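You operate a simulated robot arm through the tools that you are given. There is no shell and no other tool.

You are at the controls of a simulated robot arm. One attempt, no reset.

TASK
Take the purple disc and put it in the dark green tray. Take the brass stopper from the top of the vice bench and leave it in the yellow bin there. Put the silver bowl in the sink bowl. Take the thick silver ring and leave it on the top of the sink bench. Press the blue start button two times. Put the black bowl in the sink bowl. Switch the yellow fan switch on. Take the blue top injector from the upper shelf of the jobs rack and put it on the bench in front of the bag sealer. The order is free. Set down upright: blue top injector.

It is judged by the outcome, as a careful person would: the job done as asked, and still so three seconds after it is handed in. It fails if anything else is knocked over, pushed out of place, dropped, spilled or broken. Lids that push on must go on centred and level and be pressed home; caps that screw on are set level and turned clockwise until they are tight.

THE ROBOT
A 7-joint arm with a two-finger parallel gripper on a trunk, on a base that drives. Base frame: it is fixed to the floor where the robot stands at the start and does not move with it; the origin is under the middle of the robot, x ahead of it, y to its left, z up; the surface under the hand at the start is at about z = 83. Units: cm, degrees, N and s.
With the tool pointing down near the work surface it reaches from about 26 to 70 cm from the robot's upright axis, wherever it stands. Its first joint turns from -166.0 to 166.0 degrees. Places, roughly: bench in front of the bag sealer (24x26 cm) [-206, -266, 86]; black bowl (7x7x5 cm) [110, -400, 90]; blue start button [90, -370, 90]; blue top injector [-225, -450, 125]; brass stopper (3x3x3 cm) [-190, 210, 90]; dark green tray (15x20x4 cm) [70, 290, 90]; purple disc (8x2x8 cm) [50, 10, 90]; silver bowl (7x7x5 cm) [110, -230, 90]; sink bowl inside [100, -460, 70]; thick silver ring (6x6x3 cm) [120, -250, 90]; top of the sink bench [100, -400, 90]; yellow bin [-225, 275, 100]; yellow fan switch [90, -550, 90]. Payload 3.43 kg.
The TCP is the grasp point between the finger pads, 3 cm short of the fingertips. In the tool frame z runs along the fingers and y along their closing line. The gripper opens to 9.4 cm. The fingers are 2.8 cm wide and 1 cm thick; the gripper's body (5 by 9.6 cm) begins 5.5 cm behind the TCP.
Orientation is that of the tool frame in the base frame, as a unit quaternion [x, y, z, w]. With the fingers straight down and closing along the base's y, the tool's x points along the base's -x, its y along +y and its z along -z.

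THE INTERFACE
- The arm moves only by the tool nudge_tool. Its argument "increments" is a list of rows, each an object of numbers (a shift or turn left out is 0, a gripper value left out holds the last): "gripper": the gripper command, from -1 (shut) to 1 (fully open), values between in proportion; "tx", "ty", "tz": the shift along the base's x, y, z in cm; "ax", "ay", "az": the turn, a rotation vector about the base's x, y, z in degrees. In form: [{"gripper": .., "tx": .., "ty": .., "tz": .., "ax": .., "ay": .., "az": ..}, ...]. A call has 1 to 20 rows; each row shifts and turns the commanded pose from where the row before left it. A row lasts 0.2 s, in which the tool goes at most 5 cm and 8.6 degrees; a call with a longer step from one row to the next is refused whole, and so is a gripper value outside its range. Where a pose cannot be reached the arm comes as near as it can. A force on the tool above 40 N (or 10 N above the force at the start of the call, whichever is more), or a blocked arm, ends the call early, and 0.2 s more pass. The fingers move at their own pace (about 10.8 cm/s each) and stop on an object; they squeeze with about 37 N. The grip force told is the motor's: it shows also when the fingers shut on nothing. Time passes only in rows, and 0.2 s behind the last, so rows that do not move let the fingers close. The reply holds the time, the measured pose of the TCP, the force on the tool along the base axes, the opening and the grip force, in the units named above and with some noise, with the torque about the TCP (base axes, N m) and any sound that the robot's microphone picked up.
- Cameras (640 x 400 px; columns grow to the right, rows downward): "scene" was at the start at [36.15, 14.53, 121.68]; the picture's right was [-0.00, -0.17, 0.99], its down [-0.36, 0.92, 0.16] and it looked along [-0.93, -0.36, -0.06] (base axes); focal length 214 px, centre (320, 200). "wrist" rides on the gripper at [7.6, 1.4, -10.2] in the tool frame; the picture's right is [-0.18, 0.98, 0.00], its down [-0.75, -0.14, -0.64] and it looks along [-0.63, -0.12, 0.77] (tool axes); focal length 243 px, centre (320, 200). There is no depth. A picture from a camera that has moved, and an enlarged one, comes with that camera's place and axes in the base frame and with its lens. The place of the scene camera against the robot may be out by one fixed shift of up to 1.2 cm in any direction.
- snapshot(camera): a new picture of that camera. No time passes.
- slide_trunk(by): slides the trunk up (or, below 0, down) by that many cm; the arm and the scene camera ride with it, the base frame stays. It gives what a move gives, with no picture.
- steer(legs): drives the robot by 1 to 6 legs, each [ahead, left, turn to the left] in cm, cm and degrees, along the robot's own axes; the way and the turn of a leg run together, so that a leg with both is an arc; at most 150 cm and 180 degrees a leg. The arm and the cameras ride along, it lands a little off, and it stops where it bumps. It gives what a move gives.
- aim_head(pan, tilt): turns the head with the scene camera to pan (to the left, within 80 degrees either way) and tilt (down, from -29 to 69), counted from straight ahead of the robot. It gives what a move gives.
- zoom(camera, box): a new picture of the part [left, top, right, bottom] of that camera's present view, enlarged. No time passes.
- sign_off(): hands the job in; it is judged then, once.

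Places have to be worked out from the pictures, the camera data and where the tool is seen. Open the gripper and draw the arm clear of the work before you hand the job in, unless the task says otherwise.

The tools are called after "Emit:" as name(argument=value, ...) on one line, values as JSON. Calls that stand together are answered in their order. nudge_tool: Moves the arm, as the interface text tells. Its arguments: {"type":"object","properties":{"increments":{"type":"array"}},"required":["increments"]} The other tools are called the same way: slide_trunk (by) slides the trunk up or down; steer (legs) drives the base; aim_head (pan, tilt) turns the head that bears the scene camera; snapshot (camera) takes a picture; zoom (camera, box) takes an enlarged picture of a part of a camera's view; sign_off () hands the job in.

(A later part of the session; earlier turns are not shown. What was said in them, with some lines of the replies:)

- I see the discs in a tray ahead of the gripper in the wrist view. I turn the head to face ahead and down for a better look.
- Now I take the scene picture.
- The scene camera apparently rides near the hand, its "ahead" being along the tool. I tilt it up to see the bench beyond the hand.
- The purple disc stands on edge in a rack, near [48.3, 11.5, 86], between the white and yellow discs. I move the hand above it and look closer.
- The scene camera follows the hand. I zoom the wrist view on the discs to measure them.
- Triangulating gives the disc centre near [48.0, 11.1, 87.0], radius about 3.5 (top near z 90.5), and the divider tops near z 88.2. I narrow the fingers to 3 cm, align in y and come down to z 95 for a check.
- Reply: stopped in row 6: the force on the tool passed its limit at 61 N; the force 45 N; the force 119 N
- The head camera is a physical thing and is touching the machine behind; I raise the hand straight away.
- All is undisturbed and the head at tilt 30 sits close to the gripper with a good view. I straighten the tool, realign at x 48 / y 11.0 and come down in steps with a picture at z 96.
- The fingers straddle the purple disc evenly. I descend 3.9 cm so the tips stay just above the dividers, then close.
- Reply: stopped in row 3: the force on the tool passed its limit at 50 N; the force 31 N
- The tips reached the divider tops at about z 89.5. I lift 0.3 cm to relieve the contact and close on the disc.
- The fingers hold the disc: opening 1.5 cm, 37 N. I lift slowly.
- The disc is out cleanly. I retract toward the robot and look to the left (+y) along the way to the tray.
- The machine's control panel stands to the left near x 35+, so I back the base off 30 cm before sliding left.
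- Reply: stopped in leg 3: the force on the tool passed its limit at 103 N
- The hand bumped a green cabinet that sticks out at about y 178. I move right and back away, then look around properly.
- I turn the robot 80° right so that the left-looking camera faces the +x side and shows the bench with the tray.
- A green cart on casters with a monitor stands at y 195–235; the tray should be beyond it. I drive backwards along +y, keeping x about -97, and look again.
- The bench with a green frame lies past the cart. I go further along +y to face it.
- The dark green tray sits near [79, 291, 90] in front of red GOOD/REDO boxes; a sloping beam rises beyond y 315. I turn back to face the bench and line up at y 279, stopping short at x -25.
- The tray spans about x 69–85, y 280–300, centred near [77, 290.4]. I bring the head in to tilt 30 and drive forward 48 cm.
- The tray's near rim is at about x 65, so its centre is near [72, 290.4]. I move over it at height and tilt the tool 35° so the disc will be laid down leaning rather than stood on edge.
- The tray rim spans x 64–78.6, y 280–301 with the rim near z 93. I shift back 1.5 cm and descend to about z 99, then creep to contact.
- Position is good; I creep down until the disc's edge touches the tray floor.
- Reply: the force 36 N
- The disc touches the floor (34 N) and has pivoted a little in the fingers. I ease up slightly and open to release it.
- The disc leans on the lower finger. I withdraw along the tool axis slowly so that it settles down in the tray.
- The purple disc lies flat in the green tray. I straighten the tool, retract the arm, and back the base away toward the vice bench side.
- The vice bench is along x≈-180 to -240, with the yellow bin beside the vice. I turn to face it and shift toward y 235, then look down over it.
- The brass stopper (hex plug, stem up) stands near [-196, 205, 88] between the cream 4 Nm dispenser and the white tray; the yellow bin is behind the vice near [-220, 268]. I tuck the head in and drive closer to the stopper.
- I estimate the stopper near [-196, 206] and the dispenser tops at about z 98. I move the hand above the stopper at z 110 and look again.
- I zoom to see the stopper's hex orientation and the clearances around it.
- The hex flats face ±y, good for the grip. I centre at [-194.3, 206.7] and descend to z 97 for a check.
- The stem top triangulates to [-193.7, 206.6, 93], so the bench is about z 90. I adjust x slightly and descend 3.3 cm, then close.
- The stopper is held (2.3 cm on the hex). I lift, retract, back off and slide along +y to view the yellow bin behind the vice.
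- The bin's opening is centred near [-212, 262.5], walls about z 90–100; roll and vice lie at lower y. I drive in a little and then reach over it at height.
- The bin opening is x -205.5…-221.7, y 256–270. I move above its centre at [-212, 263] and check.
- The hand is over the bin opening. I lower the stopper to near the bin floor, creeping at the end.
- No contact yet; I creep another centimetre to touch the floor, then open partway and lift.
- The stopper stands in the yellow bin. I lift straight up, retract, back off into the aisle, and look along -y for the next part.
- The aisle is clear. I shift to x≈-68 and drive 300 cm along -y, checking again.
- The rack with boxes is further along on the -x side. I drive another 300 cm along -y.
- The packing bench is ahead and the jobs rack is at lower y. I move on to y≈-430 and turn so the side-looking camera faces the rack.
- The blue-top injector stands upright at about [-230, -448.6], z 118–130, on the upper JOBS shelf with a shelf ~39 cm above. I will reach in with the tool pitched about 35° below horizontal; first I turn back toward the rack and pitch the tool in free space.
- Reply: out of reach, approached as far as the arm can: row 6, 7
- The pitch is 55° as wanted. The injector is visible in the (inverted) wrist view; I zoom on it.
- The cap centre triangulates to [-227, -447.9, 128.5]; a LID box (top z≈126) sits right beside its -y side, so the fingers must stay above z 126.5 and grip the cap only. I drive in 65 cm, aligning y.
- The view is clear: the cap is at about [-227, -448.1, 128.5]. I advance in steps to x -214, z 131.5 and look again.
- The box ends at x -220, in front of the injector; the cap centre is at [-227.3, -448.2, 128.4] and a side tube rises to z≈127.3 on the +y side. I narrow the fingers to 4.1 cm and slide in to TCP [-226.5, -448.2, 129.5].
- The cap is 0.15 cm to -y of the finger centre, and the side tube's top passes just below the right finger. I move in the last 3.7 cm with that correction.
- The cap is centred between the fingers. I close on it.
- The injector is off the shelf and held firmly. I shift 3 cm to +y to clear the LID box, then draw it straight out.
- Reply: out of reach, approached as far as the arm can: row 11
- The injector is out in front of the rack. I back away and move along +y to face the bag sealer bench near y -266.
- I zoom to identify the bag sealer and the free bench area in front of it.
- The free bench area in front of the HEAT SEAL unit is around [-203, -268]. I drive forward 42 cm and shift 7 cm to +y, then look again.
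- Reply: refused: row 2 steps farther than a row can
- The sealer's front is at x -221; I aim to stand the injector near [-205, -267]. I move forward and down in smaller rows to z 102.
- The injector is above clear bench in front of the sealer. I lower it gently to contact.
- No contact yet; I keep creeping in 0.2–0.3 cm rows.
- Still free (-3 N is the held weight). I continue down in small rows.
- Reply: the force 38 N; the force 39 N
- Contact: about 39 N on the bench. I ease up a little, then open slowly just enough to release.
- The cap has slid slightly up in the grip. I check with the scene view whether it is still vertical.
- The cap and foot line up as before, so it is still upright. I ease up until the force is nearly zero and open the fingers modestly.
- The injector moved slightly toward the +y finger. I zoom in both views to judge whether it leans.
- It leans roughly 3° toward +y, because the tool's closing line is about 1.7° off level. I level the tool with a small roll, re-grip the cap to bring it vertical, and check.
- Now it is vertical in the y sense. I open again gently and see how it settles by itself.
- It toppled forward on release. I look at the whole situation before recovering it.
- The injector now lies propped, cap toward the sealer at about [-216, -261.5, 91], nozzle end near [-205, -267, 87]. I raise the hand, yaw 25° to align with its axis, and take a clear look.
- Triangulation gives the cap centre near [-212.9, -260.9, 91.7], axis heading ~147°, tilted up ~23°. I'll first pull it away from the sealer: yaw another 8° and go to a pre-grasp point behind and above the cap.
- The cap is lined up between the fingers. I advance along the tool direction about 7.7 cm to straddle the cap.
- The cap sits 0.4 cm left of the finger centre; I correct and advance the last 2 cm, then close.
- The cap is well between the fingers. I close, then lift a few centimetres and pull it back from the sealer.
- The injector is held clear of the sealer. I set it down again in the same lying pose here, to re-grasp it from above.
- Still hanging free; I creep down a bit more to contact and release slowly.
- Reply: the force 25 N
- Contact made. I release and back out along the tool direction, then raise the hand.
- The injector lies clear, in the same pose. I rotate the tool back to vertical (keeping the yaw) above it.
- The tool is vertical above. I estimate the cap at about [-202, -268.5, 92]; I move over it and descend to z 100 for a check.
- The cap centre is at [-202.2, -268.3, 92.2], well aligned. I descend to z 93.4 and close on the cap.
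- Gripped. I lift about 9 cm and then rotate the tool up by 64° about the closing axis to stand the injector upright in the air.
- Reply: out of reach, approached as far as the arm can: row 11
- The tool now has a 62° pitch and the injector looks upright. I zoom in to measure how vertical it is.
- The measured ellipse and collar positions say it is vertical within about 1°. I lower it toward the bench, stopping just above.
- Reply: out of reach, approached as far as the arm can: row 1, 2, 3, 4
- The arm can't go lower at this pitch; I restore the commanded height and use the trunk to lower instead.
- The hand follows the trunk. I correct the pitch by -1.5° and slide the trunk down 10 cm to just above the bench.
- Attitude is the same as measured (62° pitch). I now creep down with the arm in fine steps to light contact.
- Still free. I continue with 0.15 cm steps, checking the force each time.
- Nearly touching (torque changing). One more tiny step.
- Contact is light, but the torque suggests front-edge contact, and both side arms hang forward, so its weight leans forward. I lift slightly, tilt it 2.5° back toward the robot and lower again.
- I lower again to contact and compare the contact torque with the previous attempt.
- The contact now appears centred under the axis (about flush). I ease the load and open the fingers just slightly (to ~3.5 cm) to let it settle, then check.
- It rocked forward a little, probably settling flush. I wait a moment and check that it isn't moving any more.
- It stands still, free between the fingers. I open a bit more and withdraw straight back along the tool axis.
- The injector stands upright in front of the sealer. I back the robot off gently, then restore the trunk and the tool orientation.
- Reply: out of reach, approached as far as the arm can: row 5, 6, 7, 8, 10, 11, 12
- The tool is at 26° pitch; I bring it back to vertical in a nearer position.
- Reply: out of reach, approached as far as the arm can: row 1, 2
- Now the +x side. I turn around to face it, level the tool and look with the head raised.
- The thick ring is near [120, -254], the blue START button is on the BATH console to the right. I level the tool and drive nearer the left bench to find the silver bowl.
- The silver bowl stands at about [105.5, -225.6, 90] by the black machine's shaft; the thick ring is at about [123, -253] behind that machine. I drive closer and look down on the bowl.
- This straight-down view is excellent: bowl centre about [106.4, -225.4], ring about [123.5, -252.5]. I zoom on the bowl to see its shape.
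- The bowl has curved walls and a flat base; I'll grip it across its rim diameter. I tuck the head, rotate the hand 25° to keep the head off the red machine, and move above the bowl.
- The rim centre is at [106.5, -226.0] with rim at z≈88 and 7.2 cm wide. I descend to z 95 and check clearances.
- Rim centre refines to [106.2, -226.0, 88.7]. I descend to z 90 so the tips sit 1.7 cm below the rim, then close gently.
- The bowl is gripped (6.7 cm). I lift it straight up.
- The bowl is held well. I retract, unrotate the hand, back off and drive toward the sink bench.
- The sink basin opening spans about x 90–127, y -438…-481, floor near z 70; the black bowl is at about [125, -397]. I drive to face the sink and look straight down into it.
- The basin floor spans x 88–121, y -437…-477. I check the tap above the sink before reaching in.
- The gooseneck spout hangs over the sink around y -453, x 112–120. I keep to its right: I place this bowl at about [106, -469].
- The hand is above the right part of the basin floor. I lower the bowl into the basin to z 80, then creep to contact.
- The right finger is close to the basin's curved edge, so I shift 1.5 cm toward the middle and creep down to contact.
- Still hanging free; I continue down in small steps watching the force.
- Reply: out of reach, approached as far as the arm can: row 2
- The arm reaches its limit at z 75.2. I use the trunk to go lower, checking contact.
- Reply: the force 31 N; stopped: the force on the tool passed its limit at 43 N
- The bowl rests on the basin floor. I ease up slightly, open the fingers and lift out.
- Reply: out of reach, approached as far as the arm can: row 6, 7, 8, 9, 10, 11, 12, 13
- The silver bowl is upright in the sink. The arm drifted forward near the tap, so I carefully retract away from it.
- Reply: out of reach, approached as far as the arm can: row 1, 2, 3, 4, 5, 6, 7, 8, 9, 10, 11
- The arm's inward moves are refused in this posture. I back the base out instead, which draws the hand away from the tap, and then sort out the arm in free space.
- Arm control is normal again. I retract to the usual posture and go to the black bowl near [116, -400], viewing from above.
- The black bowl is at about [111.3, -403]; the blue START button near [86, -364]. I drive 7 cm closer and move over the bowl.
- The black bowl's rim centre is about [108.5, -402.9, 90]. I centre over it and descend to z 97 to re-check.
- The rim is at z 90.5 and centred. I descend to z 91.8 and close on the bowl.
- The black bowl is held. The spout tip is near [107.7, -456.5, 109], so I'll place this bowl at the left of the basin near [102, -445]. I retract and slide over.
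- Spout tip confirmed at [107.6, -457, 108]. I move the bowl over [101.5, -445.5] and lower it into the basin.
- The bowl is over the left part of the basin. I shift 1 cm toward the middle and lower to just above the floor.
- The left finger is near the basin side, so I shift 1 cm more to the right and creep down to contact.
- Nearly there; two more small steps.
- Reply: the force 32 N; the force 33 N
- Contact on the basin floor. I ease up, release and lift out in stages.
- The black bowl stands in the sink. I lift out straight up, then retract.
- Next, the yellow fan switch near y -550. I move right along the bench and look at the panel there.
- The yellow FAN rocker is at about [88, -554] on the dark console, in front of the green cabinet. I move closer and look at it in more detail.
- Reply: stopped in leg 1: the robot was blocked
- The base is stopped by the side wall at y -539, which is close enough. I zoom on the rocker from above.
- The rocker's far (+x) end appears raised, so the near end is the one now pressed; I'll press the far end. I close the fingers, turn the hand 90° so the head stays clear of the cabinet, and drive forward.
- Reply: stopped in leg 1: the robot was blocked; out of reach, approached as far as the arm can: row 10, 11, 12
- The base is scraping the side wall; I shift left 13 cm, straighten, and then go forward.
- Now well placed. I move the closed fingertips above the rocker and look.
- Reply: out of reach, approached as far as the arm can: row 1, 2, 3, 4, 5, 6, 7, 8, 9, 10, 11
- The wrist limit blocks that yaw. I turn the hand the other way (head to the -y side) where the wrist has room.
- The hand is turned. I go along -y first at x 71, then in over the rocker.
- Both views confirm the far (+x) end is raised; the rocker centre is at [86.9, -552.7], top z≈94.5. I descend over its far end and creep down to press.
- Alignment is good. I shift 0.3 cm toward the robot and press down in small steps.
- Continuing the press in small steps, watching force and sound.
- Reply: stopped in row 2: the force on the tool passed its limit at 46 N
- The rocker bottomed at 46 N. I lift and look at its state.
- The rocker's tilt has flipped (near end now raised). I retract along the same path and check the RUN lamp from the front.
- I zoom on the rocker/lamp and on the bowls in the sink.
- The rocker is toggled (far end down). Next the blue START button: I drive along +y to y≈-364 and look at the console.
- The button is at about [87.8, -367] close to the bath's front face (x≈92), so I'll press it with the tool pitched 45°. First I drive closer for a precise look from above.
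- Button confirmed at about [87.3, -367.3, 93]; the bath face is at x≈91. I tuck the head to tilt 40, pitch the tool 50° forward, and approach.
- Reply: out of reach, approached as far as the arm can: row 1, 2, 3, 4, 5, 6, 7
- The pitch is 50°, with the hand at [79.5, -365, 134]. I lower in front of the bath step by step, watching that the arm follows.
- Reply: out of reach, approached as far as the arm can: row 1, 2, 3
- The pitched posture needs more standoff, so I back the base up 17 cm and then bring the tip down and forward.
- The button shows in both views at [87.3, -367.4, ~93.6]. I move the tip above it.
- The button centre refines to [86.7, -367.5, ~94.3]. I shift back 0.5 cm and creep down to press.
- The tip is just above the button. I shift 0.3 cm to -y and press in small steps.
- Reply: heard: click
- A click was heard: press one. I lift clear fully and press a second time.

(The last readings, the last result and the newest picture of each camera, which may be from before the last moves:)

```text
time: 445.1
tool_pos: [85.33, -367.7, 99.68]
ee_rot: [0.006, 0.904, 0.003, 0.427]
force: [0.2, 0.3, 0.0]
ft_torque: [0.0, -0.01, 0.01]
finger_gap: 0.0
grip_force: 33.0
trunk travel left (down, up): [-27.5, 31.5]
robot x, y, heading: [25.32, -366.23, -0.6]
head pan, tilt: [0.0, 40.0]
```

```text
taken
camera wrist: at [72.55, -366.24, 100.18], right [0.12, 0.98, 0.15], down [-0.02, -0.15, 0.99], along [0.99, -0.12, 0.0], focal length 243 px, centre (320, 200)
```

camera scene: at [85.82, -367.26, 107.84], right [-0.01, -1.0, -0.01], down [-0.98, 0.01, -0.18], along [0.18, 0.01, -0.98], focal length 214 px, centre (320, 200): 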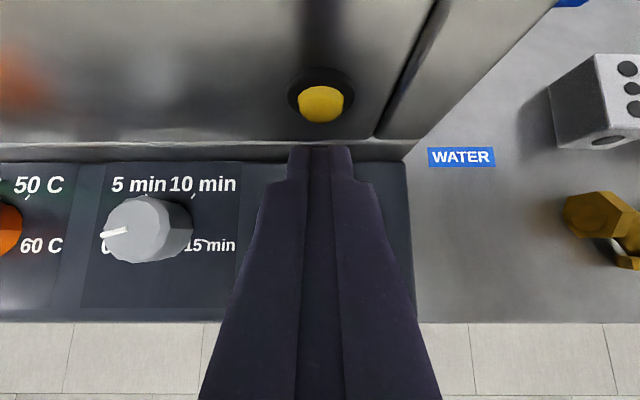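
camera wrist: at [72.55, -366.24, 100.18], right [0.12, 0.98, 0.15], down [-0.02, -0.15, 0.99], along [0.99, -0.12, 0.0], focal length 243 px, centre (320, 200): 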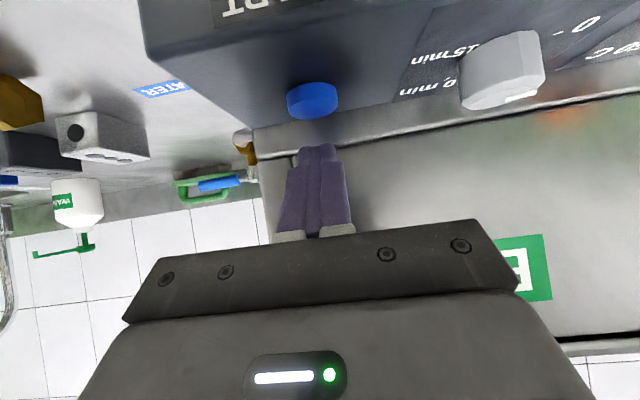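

The button has come back up. Now the second press, the same way.

Emit:
nudge_tool(increments=[{"tz": -0.8}, {"tz": -0.6}, {"tz": -0.3}, {"tz": -0.2}, {"tz": -0.15}, {}])

```text
time: 446.5
tool_pos: [85.29, -367.63, 97.73]
ee_rot: [0.005, 0.903, 0.004, 0.429]
force: [2.7, 0.3, 8.3]
ft_torque: [-0.02, -0.18, 0.03]
finger_gap: 0.0
grip_force: 33.3
trunk travel left (down, up): [-27.5, 31.5]
robot x, y, heading: [25.44, -366.1, -0.5]
head pan, tilt: [0.0, 40.0]
heard: click
```

Second click heard. I lift off, back away, and bring the tool back to vertical.

Emit:
nudge_tool(increments=[{"tz": 1}, {"tz": 2}, {"tz": 3, "tx": -2}, {"tz": 3, "tx": -3}, {}])

Emit:
steer(legs=[[-25, 0, 0]])

Emit:
nudge_tool(increments=[{"ay": 7.2, "tz": 2}, {"ay": 7.2, "tz": 2}, {"ay": 7.2, "tz": 2}, {"ay": 7.2, "tz": 2}, {"ay": 7.2, "tz": 2}, {"ay": 7.2, "tz": 2}, {"ay": 7.4, "tz": 1}, {"tx": -4}, {"tx": -4}, {"tx": -4}, {"tx": -4}, {"tx": -4}, {}])

Emit:
snapshot(camera="scene")

```text
time: 447.7
tool_pos: [80.51, -367.74, 106.66]
ee_rot: [0.005, 0.904, 0.004, 0.427]
force: [0.0, -0.4, 0.0]
ft_torque: [-0.02, -0.01, -0.02]
finger_gap: 0.0
grip_force: 33.4
trunk travel left (down, up): [-27.5, 31.5]
robot x, y, heading: [25.07, -366.17, -0.1]
head pan, tilt: [0.0, 40.0]
```

```text
time: 449.5
tool_pos: [55.58, -367.57, 106.62]
ee_rot: [0.005, 0.904, 0.005, 0.428]
force: [-0.6, -0.4, 0.7]
ft_torque: [0.0, 0.02, 0.01]
finger_gap: 0.0
grip_force: 33.3
trunk travel left (down, up): [-27.5, 31.5]
robot x, y, heading: [0.67, -366.03, -0.5]
head pan, tilt: [0.0, 40.0]
```

```text
time: 452.3
tool_pos: [35.5, -367.56, 119.63]
ee_rot: [0.006, 1.0, 0.002, 0.0]
force: [0.7, -0.2, 0.1]
ft_torque: [0.01, -0.03, 0.0]
finger_gap: 0.02
grip_force: 32.7
trunk travel left (down, up): [-27.5, 31.5]
robot x, y, heading: [1.27, -365.99, -0.4]
head pan, tilt: [0.0, 40.0]
```

```text
taken
camera scene: at [40.59, -367.41, 124.65], right [-0.01, -1.0, 0.0], down [-0.77, 0.01, 0.64], along [-0.64, 0.01, -0.77], focal length 214 px, centre (320, 200)
```

scene: 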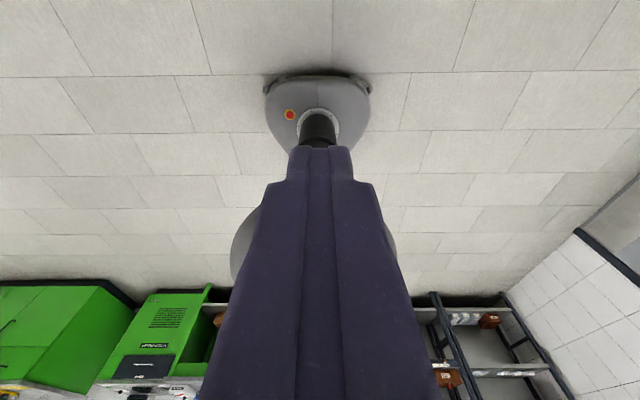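

Next the thick ring behind the black machine. I drive to in front of the right end of that bench, about y -274, and look from there.

Emit:
aim_head(pan=0, tilt=-20)

Emit:
steer(legs=[[0, 92, 0], [40, 0, 0]])

Emit:
snapshot(camera="scene")

```text
time: 453.6
tool_pos: [35.37, -367.57, 119.51]
ee_rot: [0.005, 1.0, 0.003, 0.0]
force: [-0.4, -0.1, -0.1]
ft_torque: [0.0, -0.01, 0.04]
finger_gap: 0.0
grip_force: 32.5
trunk travel left (down, up): [-27.5, 31.5]
robot x, y, heading: [0.41, -365.98, -0.3]
head pan, tilt: [0.0, -20.0]
```

```text
time: 460.6
tool_pos: [75.9, -275.51, 119.56]
ee_rot: [0.008, 1.0, 0.002, 0.0]
force: [-0.3, -1.0, 0.4]
ft_torque: [0.01, 0.04, 0.01]
finger_gap: 0.0
grip_force: 33.5
trunk travel left (down, up): [-27.5, 31.5]
robot x, y, heading: [41.44, -273.48, -0.5]
head pan, tilt: [0.0, -20.0]
```

```text
taken
camera scene: at [90.4, -275.45, 125.54], right [-0.02, -1.0, 0.0], down [-0.94, 0.02, -0.34], along [0.34, 0.0, -0.94], focal length 214 px, centre (320, 200)
```

scene: 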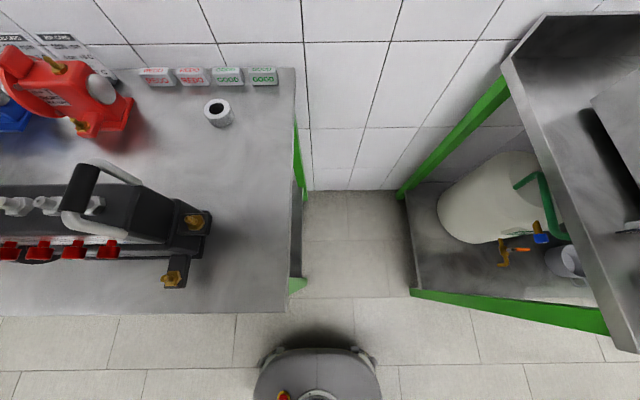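

The ring is at about [125, -253]. I drive 16 cm closer, open the gripper, raise the trunk a little and reach over toward it at height, turning the hand so the head stays off the wall.

Emit:
aim_head(pan=0, tilt=30)

Emit:
steer(legs=[[16.5, 0, 0.4]])

Emit:
nudge_tool(increments=[{"gripper": 1, "az": 8}, {"az": 8}, {"az": 8}, {"az": 8}, {"az": 8}, {"az": 8}, {"az": 8}, {"tx": 4}, {"tx": 4}, {"tx": 4}, {"tx": 4, "ty": 2}, {"tx": 3, "ty": 3}, {"tx": 3, "ty": 3}, {"tx": 3, "ty": 3}, {"tx": 3, "ty": 3}, {"tx": 2, "ty": 3}, {}])

Emit:
snapshot(camera="scene")

Emit:
snapshot(camera="wrist")

```text
time: 461.7
tool_pos: [75.98, -275.48, 119.54]
ee_rot: [0.008, 1.0, 0.002, -0.001]
force: [-0.1, -0.1, -0.7]
ft_torque: [-0.01, -0.03, 0.0]
finger_gap: 0.04
grip_force: 33.1
trunk travel left (down, up): [-27.5, 31.5]
robot x, y, heading: [41.31, -273.68, -0.6]
head pan, tilt: [0.0, 30.0]
```

```text
time: 463.2
tool_pos: [92.6, -275.3, 119.49]
ee_rot: [0.005, 1.0, 0.002, 0.0]
force: [1.0, -0.4, -0.4]
ft_torque: [0.02, 0.05, -0.01]
finger_gap: 0.0
grip_force: 32.9
trunk travel left (down, up): [-27.5, 31.5]
robot x, y, heading: [57.25, -273.85, -0.1]
head pan, tilt: [0.0, 30.0]
```

```text
time: 466.8
tool_pos: [122.5, -258.37, 119.53]
ee_rot: [-0.465, 0.885, 0.001, -0.001]
force: [-0.4, -0.9, -0.5]
ft_torque: [0.02, 0.01, -0.01]
finger_gap: 9.39
grip_force: 0.1
trunk travel left (down, up): [-27.5, 31.5]
robot x, y, heading: [57.35, -273.69, -0.1]
head pan, tilt: [0.0, 30.0]
```

```text
taken
camera scene: at [126.44, -253.02, 124.07], right [0.82, -0.57, 0.0], down [-0.49, -0.71, 0.5], along [-0.29, -0.41, -0.87], focal length 214 px, centre (320, 200)
```

scene: 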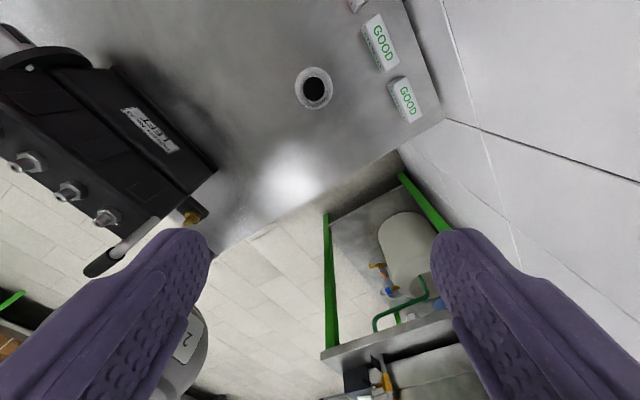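

```text
taken
camera wrist: at [116.97, -263.86, 129.75], right [-0.71, 0.71, 0.0], down [0.54, 0.54, 0.64], along [0.45, 0.45, -0.77], focal length 243 px, centre (320, 200)
```

wrist: 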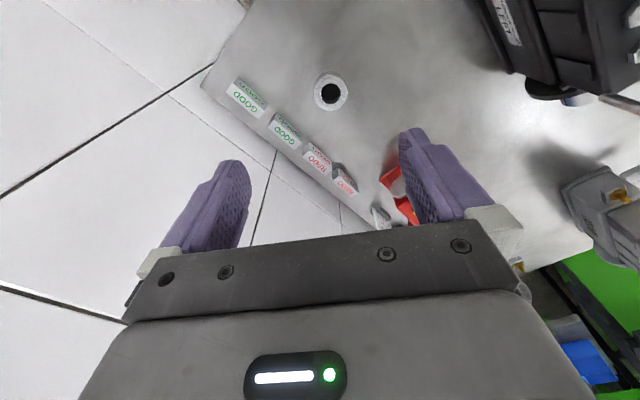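

The ring is at [124.5, -253.7], top z≈86. It is at the edge of reach, so I pull the hand back 4 cm, drive 4 cm closer, then position above the ring.

Emit:
nudge_tool(increments=[{"tx": -4}, {}])

Emit:
steer(legs=[[4, 0, 0]])

Emit:
nudge_tool(increments=[{"tx": 1, "ty": 2.3}, {"tx": 1, "ty": 2.3}, {"tz": -4}, {"tz": -4}, {"tz": -4}, {"tz": -4}, {}])

Emit:
snapshot(camera="scene")

Emit:
snapshot(camera="wrist")

```text
time: 467.4
tool_pos: [118.44, -258.4, 119.45]
ee_rot: [-0.465, 0.885, 0.002, -0.001]
force: [0.2, -0.5, -0.4]
ft_torque: [0.01, 0.01, -0.01]
finger_gap: 9.39
grip_force: 0.0
trunk travel left (down, up): [-27.5, 31.5]
robot x, y, heading: [58.13, -273.85, -0.2]
head pan, tilt: [0.0, 30.0]
```

```text
time: 468.4
tool_pos: [121.33, -258.35, 119.38]
ee_rot: [-0.468, 0.884, 0.001, -0.002]
force: [-0.2, 0.3, -0.9]
ft_torque: [0.04, -0.02, 0.04]
finger_gap: 9.39
grip_force: 0.1
trunk travel left (down, up): [-27.5, 31.5]
robot x, y, heading: [60.6, -273.75, 0.2]
head pan, tilt: [0.0, 30.0]
stopped in leg 1: the robot was blocked; the commanded pose is now the measured one
```

```text
time: 470.0
tool_pos: [123.43, -253.62, 103.28]
ee_rot: [-0.467, 0.884, 0.002, -0.002]
force: [0.1, 0.8, -0.1]
ft_torque: [-0.02, 0.0, 0.03]
finger_gap: 9.39
grip_force: 0.0
trunk travel left (down, up): [-27.5, 31.5]
robot x, y, heading: [60.72, -274.33, 0.0]
head pan, tilt: [0.0, 30.0]
```

```text
taken
camera scene: at [127.31, -248.4, 107.78], right [0.83, -0.56, 0.0], down [-0.49, -0.72, 0.5], along [-0.29, -0.41, -0.87], focal length 214 px, centre (320, 200)
```

scene: 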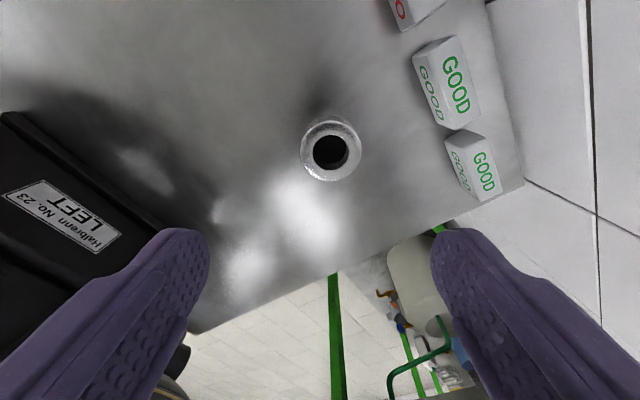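

```text
taken
camera wrist: at [117.88, -259.25, 113.49], right [-0.71, 0.71, 0.0], down [0.54, 0.54, 0.64], along [0.45, 0.46, -0.77], focal length 243 px, centre (320, 200)
```

wrist: 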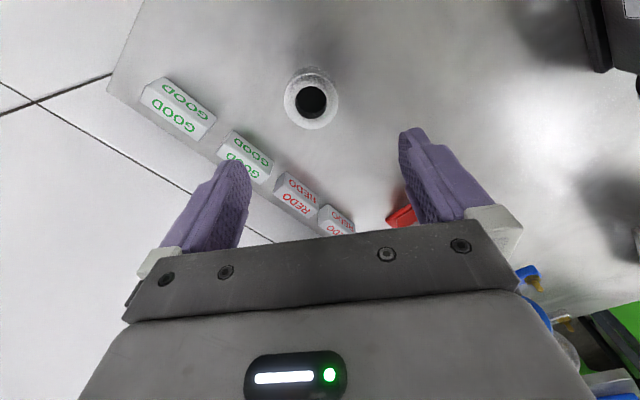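

The ring is at [124.4, -254.0, top 86.2]. I centre over it and descend to z 92 for a check.

Emit:
nudge_tool(increments=[{"tx": 0.95, "ty": -0.5, "tz": -4}, {"tz": -4}, {"tz": -3}, {}])

Emit:
snapshot(camera="scene")

Emit:
snapshot(camera="wrist")

```text
time: 471.0
tool_pos: [124.33, -254.22, 92.33]
ee_rot: [-0.467, 0.884, 0.002, -0.002]
force: [0.1, -0.8, -0.7]
ft_torque: [0.0, 0.0, 0.01]
finger_gap: 9.42
grip_force: 0.0
trunk travel left (down, up): [-27.5, 31.5]
robot x, y, heading: [60.8, -273.51, 0.0]
head pan, tilt: [0.0, 30.0]
```

```text
taken
camera scene: at [128.33, -248.88, 96.82], right [0.83, -0.56, 0.0], down [-0.49, -0.72, 0.5], along [-0.29, -0.41, -0.87], focal length 214 px, centre (320, 200)
```

scene: 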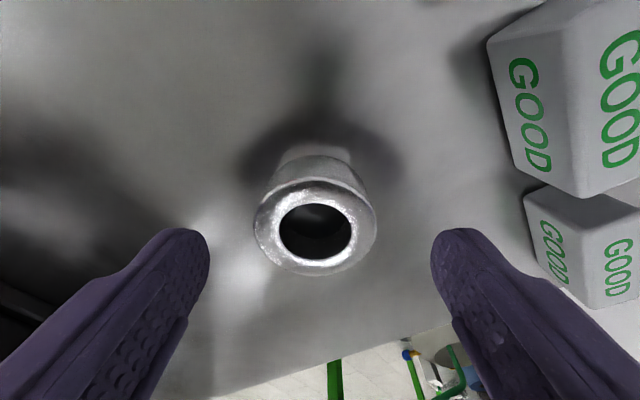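

```text
taken
camera wrist: at [118.9, -259.74, 102.53], right [-0.71, 0.71, 0.0], down [0.54, 0.54, 0.64], along [0.45, 0.46, -0.77], focal length 243 px, centre (320, 200)
```

wrist: 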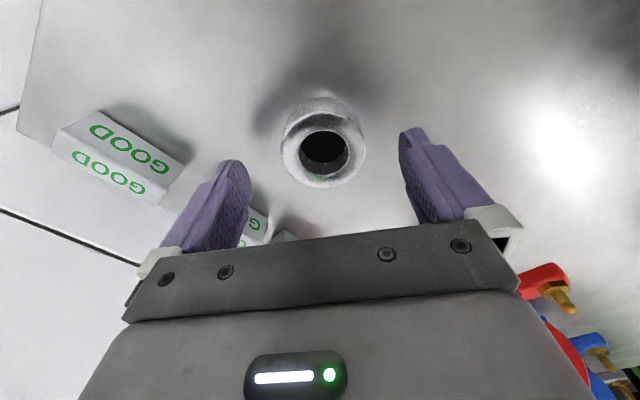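

Centred, ring top about z 88. I descend to z 89 and close.

Emit:
nudge_tool(increments=[{"tx": -0.1, "tz": -1.5}, {"tz": -1}, {"tz": -0.9}, {}, {"gripper": 0.4}, {"gripper": -1}, {}, {}, {}])

Emit:
snapshot(camera="scene")

```text
time: 473.0
tool_pos: [124.34, -254.23, 89.11]
ee_rot: [-0.467, 0.884, 0.002, -0.001]
force: [2.9, -1.4, 4.8]
ft_torque: [-0.14, -0.24, -0.03]
finger_gap: 5.49
grip_force: 37.1
trunk travel left (down, up): [-27.5, 31.5]
robot x, y, heading: [60.64, -273.48, 0.3]
head pan, tilt: [0.0, 30.0]
```

```text
taken
camera scene: at [128.32, -248.92, 93.51], right [0.83, -0.56, 0.0], down [-0.49, -0.72, 0.5], along [-0.29, -0.41, -0.87], focal length 214 px, centre (320, 200)
```

scene: 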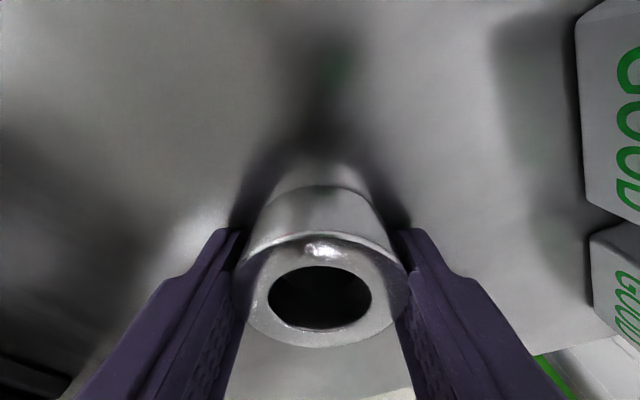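

The ring is gripped (5.5 cm). I lift it straight up to travel height.

Emit:
nudge_tool(increments=[{"tz": 1}, {"tz": 2}, {"tz": 3}, {"tz": 4}, {"tz": 4}, {"tz": 4}, {"tz": 4}, {"tz": 4}, {"tz": 4}, {"tz": 2}, {}])

Emit:
snapshot(camera="scene")

```text
time: 475.4
tool_pos: [124.24, -254.44, 121.02]
ee_rot: [-0.467, 0.884, 0.002, -0.002]
force: [-0.1, -0.8, -1.1]
ft_torque: [0.02, -0.01, -0.02]
finger_gap: 5.52
grip_force: 36.5
trunk travel left (down, up): [-27.5, 31.5]
robot x, y, heading: [60.68, -273.58, 0.1]
head pan, tilt: [0.0, 30.0]
```

```text
taken
camera scene: at [128.26, -248.91, 125.52], right [0.83, -0.56, 0.0], down [-0.49, -0.72, 0.5], along [-0.29, -0.41, -0.87], focal length 214 px, centre (320, 200)
```

scene: 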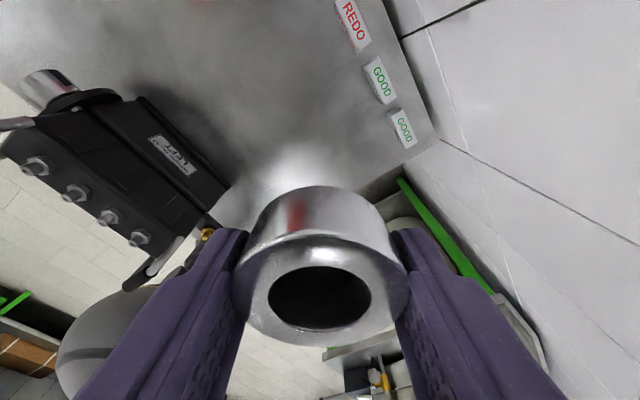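

The ring is held. I retract, restore the hand's yaw, back off and drive to the sink bench; I'll set the ring on the free spot where the black bowl stood.

Emit:
nudge_tool(increments=[{"tx": -3, "ty": -3}, {"tx": -3, "ty": -3}, {"tx": -3, "ty": -3}, {"tx": -3, "ty": -3}, {"tx": -3, "ty": -3}, {"tx": -4, "ty": -2}, {"tx": -4}, {"tx": -4}, {"tx": -3}, {"az": -8}, {"az": -8}, {"az": -8}, {"az": -8}, {"az": -8}, {"az": -8}, {"az": -8}, {}])

Emit:
steer(legs=[[-42, 0, 0], [0, -131, 0], [28, 0, 0]])

Emit:
aim_head(pan=0, tilt=-15)

Emit:
snapshot(camera="scene")

```text
time: 479.0
tool_pos: [94.26, -271.11, 121.04]
ee_rot: [0.004, 1.0, 0.003, -0.001]
force: [-0.3, -1.5, -1.7]
ft_torque: [0.04, 0.0, 0.03]
finger_gap: 5.49
grip_force: 36.5
trunk travel left (down, up): [-27.5, 31.5]
robot x, y, heading: [60.61, -273.67, 0.2]
head pan, tilt: [0.0, 30.0]
```

```text
time: 489.3
tool_pos: [80.77, -403.23, 120.89]
ee_rot: [0.003, 1.0, 0.002, -0.001]
force: [0.1, -0.3, -1.3]
ft_torque: [0.0, 0.02, 0.0]
finger_gap: 5.48
grip_force: 37.2
trunk travel left (down, up): [-27.5, 31.5]
robot x, y, heading: [47.0, -405.89, 0.3]
head pan, tilt: [0.0, 30.0]
```

```text
time: 490.4
tool_pos: [80.76, -403.22, 120.96]
ee_rot: [0.004, 1.0, 0.001, -0.001]
force: [-0.4, -0.9, -0.7]
ft_torque: [0.0, 0.02, -0.01]
finger_gap: 5.46
grip_force: 36.4
trunk travel left (down, up): [-27.5, 31.5]
robot x, y, heading: [47.22, -405.75, 0.0]
head pan, tilt: [0.0, -15.0]
```

```text
taken
camera scene: at [94.46, -403.04, 126.45], right [-0.01, -1.0, 0.0], down [-0.97, 0.01, -0.26], along [0.26, 0.0, -0.97], focal length 214 px, centre (320, 200)
```

scene: 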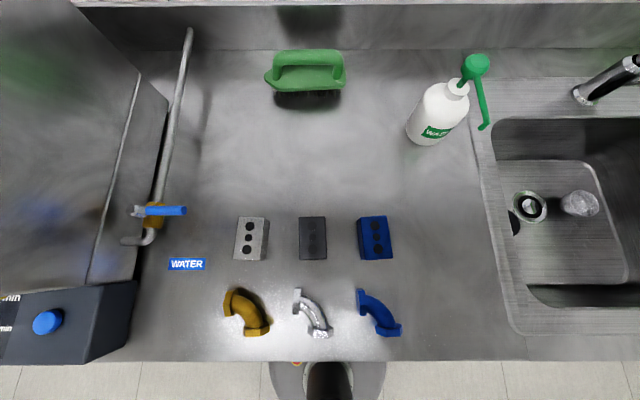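

The spot at [110, -403] is clear. I tuck the head and move the ring over it, then lower.

Emit:
aim_head(pan=0, tilt=30)

Emit:
nudge_tool(increments=[{"tx": 4}, {"tx": 4}, {"tx": 4}, {"tx": 4}, {"tx": 4}, {"tx": 4}, {"tx": 4}, {"tx": 1}, {"tz": -4}, {"tz": -4}, {"tz": -4}, {"tz": -4}, {"tz": -4}, {"tz": -3}, {"tz": -2}, {}])

Emit:
snapshot(camera="scene")

Emit:
snapshot(camera="wrist")

```text
time: 491.6
tool_pos: [80.66, -403.24, 121.04]
ee_rot: [0.003, 1.0, 0.002, -0.001]
force: [-0.8, -0.9, -1.4]
ft_torque: [0.0, 0.05, 0.02]
finger_gap: 5.48
grip_force: 37.4
trunk travel left (down, up): [-27.5, 31.5]
robot x, y, heading: [47.13, -405.7, 0.2]
head pan, tilt: [0.0, 30.0]
```

```text
time: 495.0
tool_pos: [109.77, -403.17, 95.99]
ee_rot: [0.004, 1.0, 0.002, -0.002]
force: [-0.3, -0.9, -0.9]
ft_torque: [0.02, 0.0, 0.0]
finger_gap: 5.47
grip_force: 36.5
trunk travel left (down, up): [-27.5, 31.5]
robot x, y, heading: [47.38, -405.81, 0.3]
head pan, tilt: [0.0, 30.0]
```

```text
taken
camera scene: at [116.39, -403.04, 100.43], right [-0.01, -1.0, 0.0], down [-0.87, 0.0, 0.5], along [-0.5, 0.01, -0.87], focal length 214 px, centre (320, 200)
```

scene: 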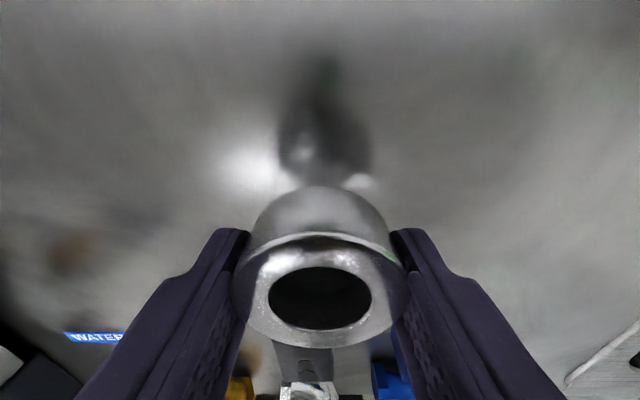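

```text
taken
camera wrist: at [102.12, -401.82, 106.13], right [0.19, 0.98, 0.0], down [0.75, -0.15, 0.64], along [0.63, -0.12, -0.77], focal length 243 px, centre (320, 200)
```

wrist: 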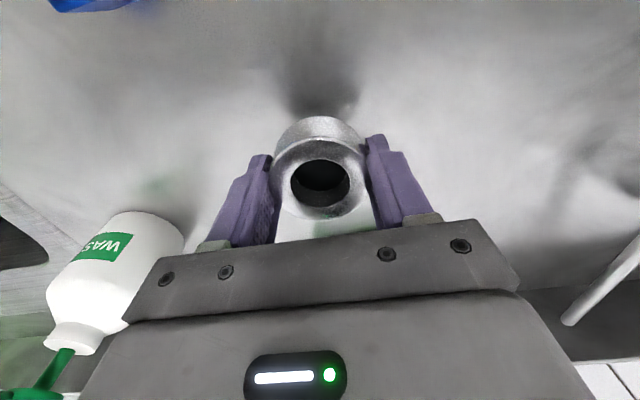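

Clear all around. I creep down until the ring touches the bench.

Emit:
nudge_tool(increments=[{"tz": -1.5}, {"tz": -1}, {"tz": -0.6}, {"tz": -0.5}, {"tz": -0.4}, {}])

Emit:
nudge_tool(increments=[{"tz": -0.3}, {"tz": -0.3}, {}])

```text
time: 496.4
tool_pos: [109.73, -403.24, 92.0]
ee_rot: [0.003, 1.0, 0.002, -0.001]
force: [-0.7, 0.0, -1.1]
ft_torque: [0.03, 0.01, -0.01]
finger_gap: 5.46
grip_force: 37.2
trunk travel left (down, up): [-27.5, 31.5]
robot x, y, heading: [47.4, -405.89, 0.1]
head pan, tilt: [0.0, 30.0]
```

```text
time: 497.2
tool_pos: [109.77, -403.25, 91.28]
ee_rot: [0.003, 1.0, 0.001, -0.001]
force: [-0.4, 0.0, -2.0]
ft_torque: [-0.01, 0.03, 0.0]
finger_gap: 5.46
grip_force: 36.7
trunk travel left (down, up): [-27.5, 31.5]
robot x, y, heading: [47.05, -405.75, -0.0]
head pan, tilt: [0.0, 30.0]
```

Not touching yet; a few more small steps.

Emit:
nudge_tool(increments=[{"tz": -0.25}, {"tz": -0.25}, {}])

Emit:
nudge_tool(increments=[{"tz": -0.25}, {}])

```text
time: 498.0
tool_pos: [109.77, -403.2, 91.06]
ee_rot: [0.004, 1.0, 0.002, 0.001]
force: [-0.3, -0.5, 13.7]
ft_torque: [-0.49, 0.17, -0.04]
finger_gap: 5.47
grip_force: 36.8
trunk travel left (down, up): [-27.5, 31.5]
robot x, y, heading: [47.14, -405.49, -0.1]
head pan, tilt: [0.0, 30.0]
```

```text
time: 498.6
tool_pos: [109.69, -403.22, 91.03]
ee_rot: [0.004, 1.0, 0.002, 0.003]
force: [-10.6, 0.0, 19.3]
ft_torque: [-0.56, 0.6, -0.33]
finger_gap: 5.47
grip_force: 36.7
trunk travel left (down, up): [-27.5, 31.5]
robot x, y, heading: [47.09, -405.84, -0.0]
head pan, tilt: [0.0, 30.0]
stopped in row 2: the force on the tool passed its limit at 41 N (the readings are from after the stop); the commanded pose is now the measured one
```

Firm contact with the bench. I ease up a touch, open the fingers, and lift away.

Emit:
nudge_tool(increments=[{"tz": 0.2}, {}, {"gripper": 0.3}, {"gripper": 0.5}, {}, {"tz": 1}, {"tz": 3}, {"tz": 4}, {"tz": 4}, {"tz": 4}, {"tz": 4}, {"tz": 4}, {"tz": 4}, {}])

Emit:
snapshot(camera="scene")

Emit:
snapshot(camera="wrist")

```text
time: 501.6
tool_pos: [109.92, -403.26, 119.11]
ee_rot: [0.003, 1.0, 0.002, 0.001]
force: [0.8, 0.2, 0.5]
ft_torque: [0.01, -0.02, -0.01]
finger_gap: 7.07
grip_force: 0.1
trunk travel left (down, up): [-27.5, 31.5]
robot x, y, heading: [47.03, -405.88, 0.1]
head pan, tilt: [0.0, 30.0]
```

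```text
taken
camera scene: at [116.59, -402.93, 123.64], right [-0.01, -1.0, 0.0], down [-0.87, 0.0, 0.5], along [-0.5, 0.01, -0.87], focal length 214 px, centre (320, 200)
```

scene: 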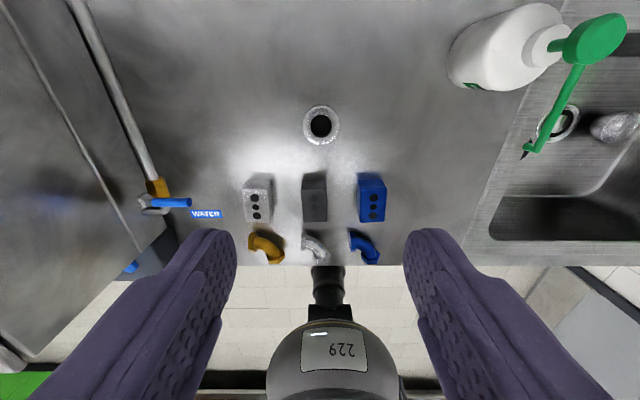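

```text
taken
camera wrist: at [102.29, -401.71, 129.28], right [0.19, 0.98, 0.0], down [0.75, -0.15, 0.64], along [0.63, -0.12, -0.77], focal length 243 px, centre (320, 200)
```

wrist: 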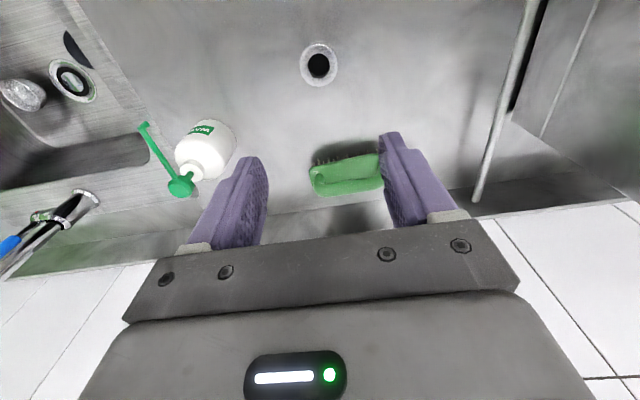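

The ring lies flat on the sink bench. I retract the arm, back off, and turn to verify the injector is still standing.

Emit:
nudge_tool(increments=[{"tx": -4, "tz": 2}, {"tx": -4}, {"tx": -4}, {"tx": -4}, {"tx": -4}, {"tx": -4}, {"tx": -4}, {}])

Emit:
steer(legs=[[-60, 0, 0], [0, 0, 90], [0, 0, 90], [60, -130, 0]])

Emit:
aim_head(pan=0, tilt=-29)

Emit:
snapshot(camera="scene")

```text
time: 503.4
tool_pos: [81.89, -403.23, 121.04]
ee_rot: [0.003, 1.0, 0.001, 0.002]
force: [0.3, 0.6, 0.5]
ft_torque: [-0.01, -0.01, 0.01]
finger_gap: 7.06
grip_force: 0.0
trunk travel left (down, up): [-27.5, 31.5]
robot x, y, heading: [47.37, -405.66, -0.0]
head pan, tilt: [0.0, 30.0]
```

```text
time: 521.2
tool_pos: [-107.5, -278.6, 121.1]
ee_rot: [1.0, -0.007, -0.002, 0.001]
force: [-0.4, 1.0, -0.5]
ft_torque: [-0.02, 0.0, 0.03]
finger_gap: 7.03
grip_force: 0.1
trunk travel left (down, up): [-27.5, 31.5]
robot x, y, heading: [-72.52, -276.43, 179.3]
head pan, tilt: [0.0, 30.0]
```

```text
time: 522.5
tool_pos: [-107.52, -278.47, 121.05]
ee_rot: [1.0, -0.008, -0.002, 0.001]
force: [0.1, 0.4, 0.6]
ft_torque: [0.01, 0.03, 0.01]
finger_gap: 7.07
grip_force: 0.1
trunk travel left (down, up): [-27.5, 31.5]
robot x, y, heading: [-72.78, -276.22, 179.4]
head pan, tilt: [0.0, -28.6]
```

```text
taken
camera scene: at [-121.99, -278.06, 127.99], right [0.02, 1.0, 0.0], down [0.88, -0.02, -0.48], along [-0.48, 0.0, -0.88], focal length 214 px, centre (320, 200)
```

scene: 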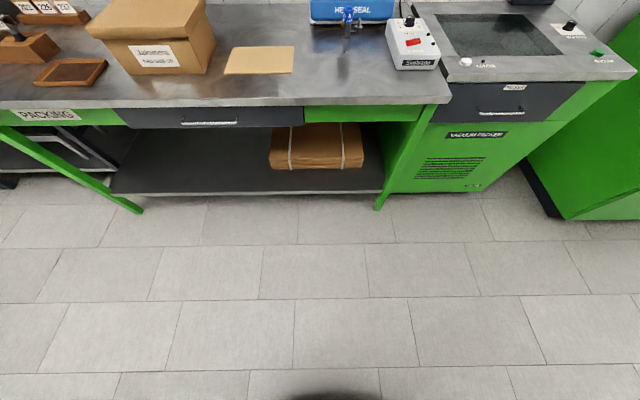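

The injector stands upright in front of the bag sealer, and everything else has been placed. The gripper is open and the arm is clear, so I hand the job in.

Emit:
sign_off()

```text
The job is handed in.
```

I've handed the job in with all eight tasks done. The fan switch is the one I couldn't fully confirm, and there were mishaps along the way that may count against it.

| Task | Result |
|---|---|
| Purple disc | Lying flat in the dark green tray |
| Brass stopper | Standing in the yellow bin |
| Silver bowl | Upright on the sink bowl floor |
| Black bowl | Upright on the sink bowl floor |
| Thick silver ring | Lying flat on top of the sink bench |
| Blue start button | Pressed twice, a click heard each time |
| Yellow fan switch | Flipped to its other position; I took the starting position to be off, heard no click, and couldn't tell from the RUN lamp |
| Blue top injector | Standing upright in front of the bag sealer, checked just before hand-in |

- **Injector:** it toppled onto the bench the first time I released it. I re-gripped it, stood it up again, and it has stayed upright since.
- **Machine behind the disc rack:** the camera head, which rides on the hand, pressed against it with up to about 118 N. I saw nothing disturbed there afterwards.
- **Green cart:** the hand struck the cart with the monitor, at about 103 N. It looked in place in later pictures, but I can't rule out a small shift.
- **Base contact:** the base was stopped by the wall near the fan switch, and again against the front of the ring bench.
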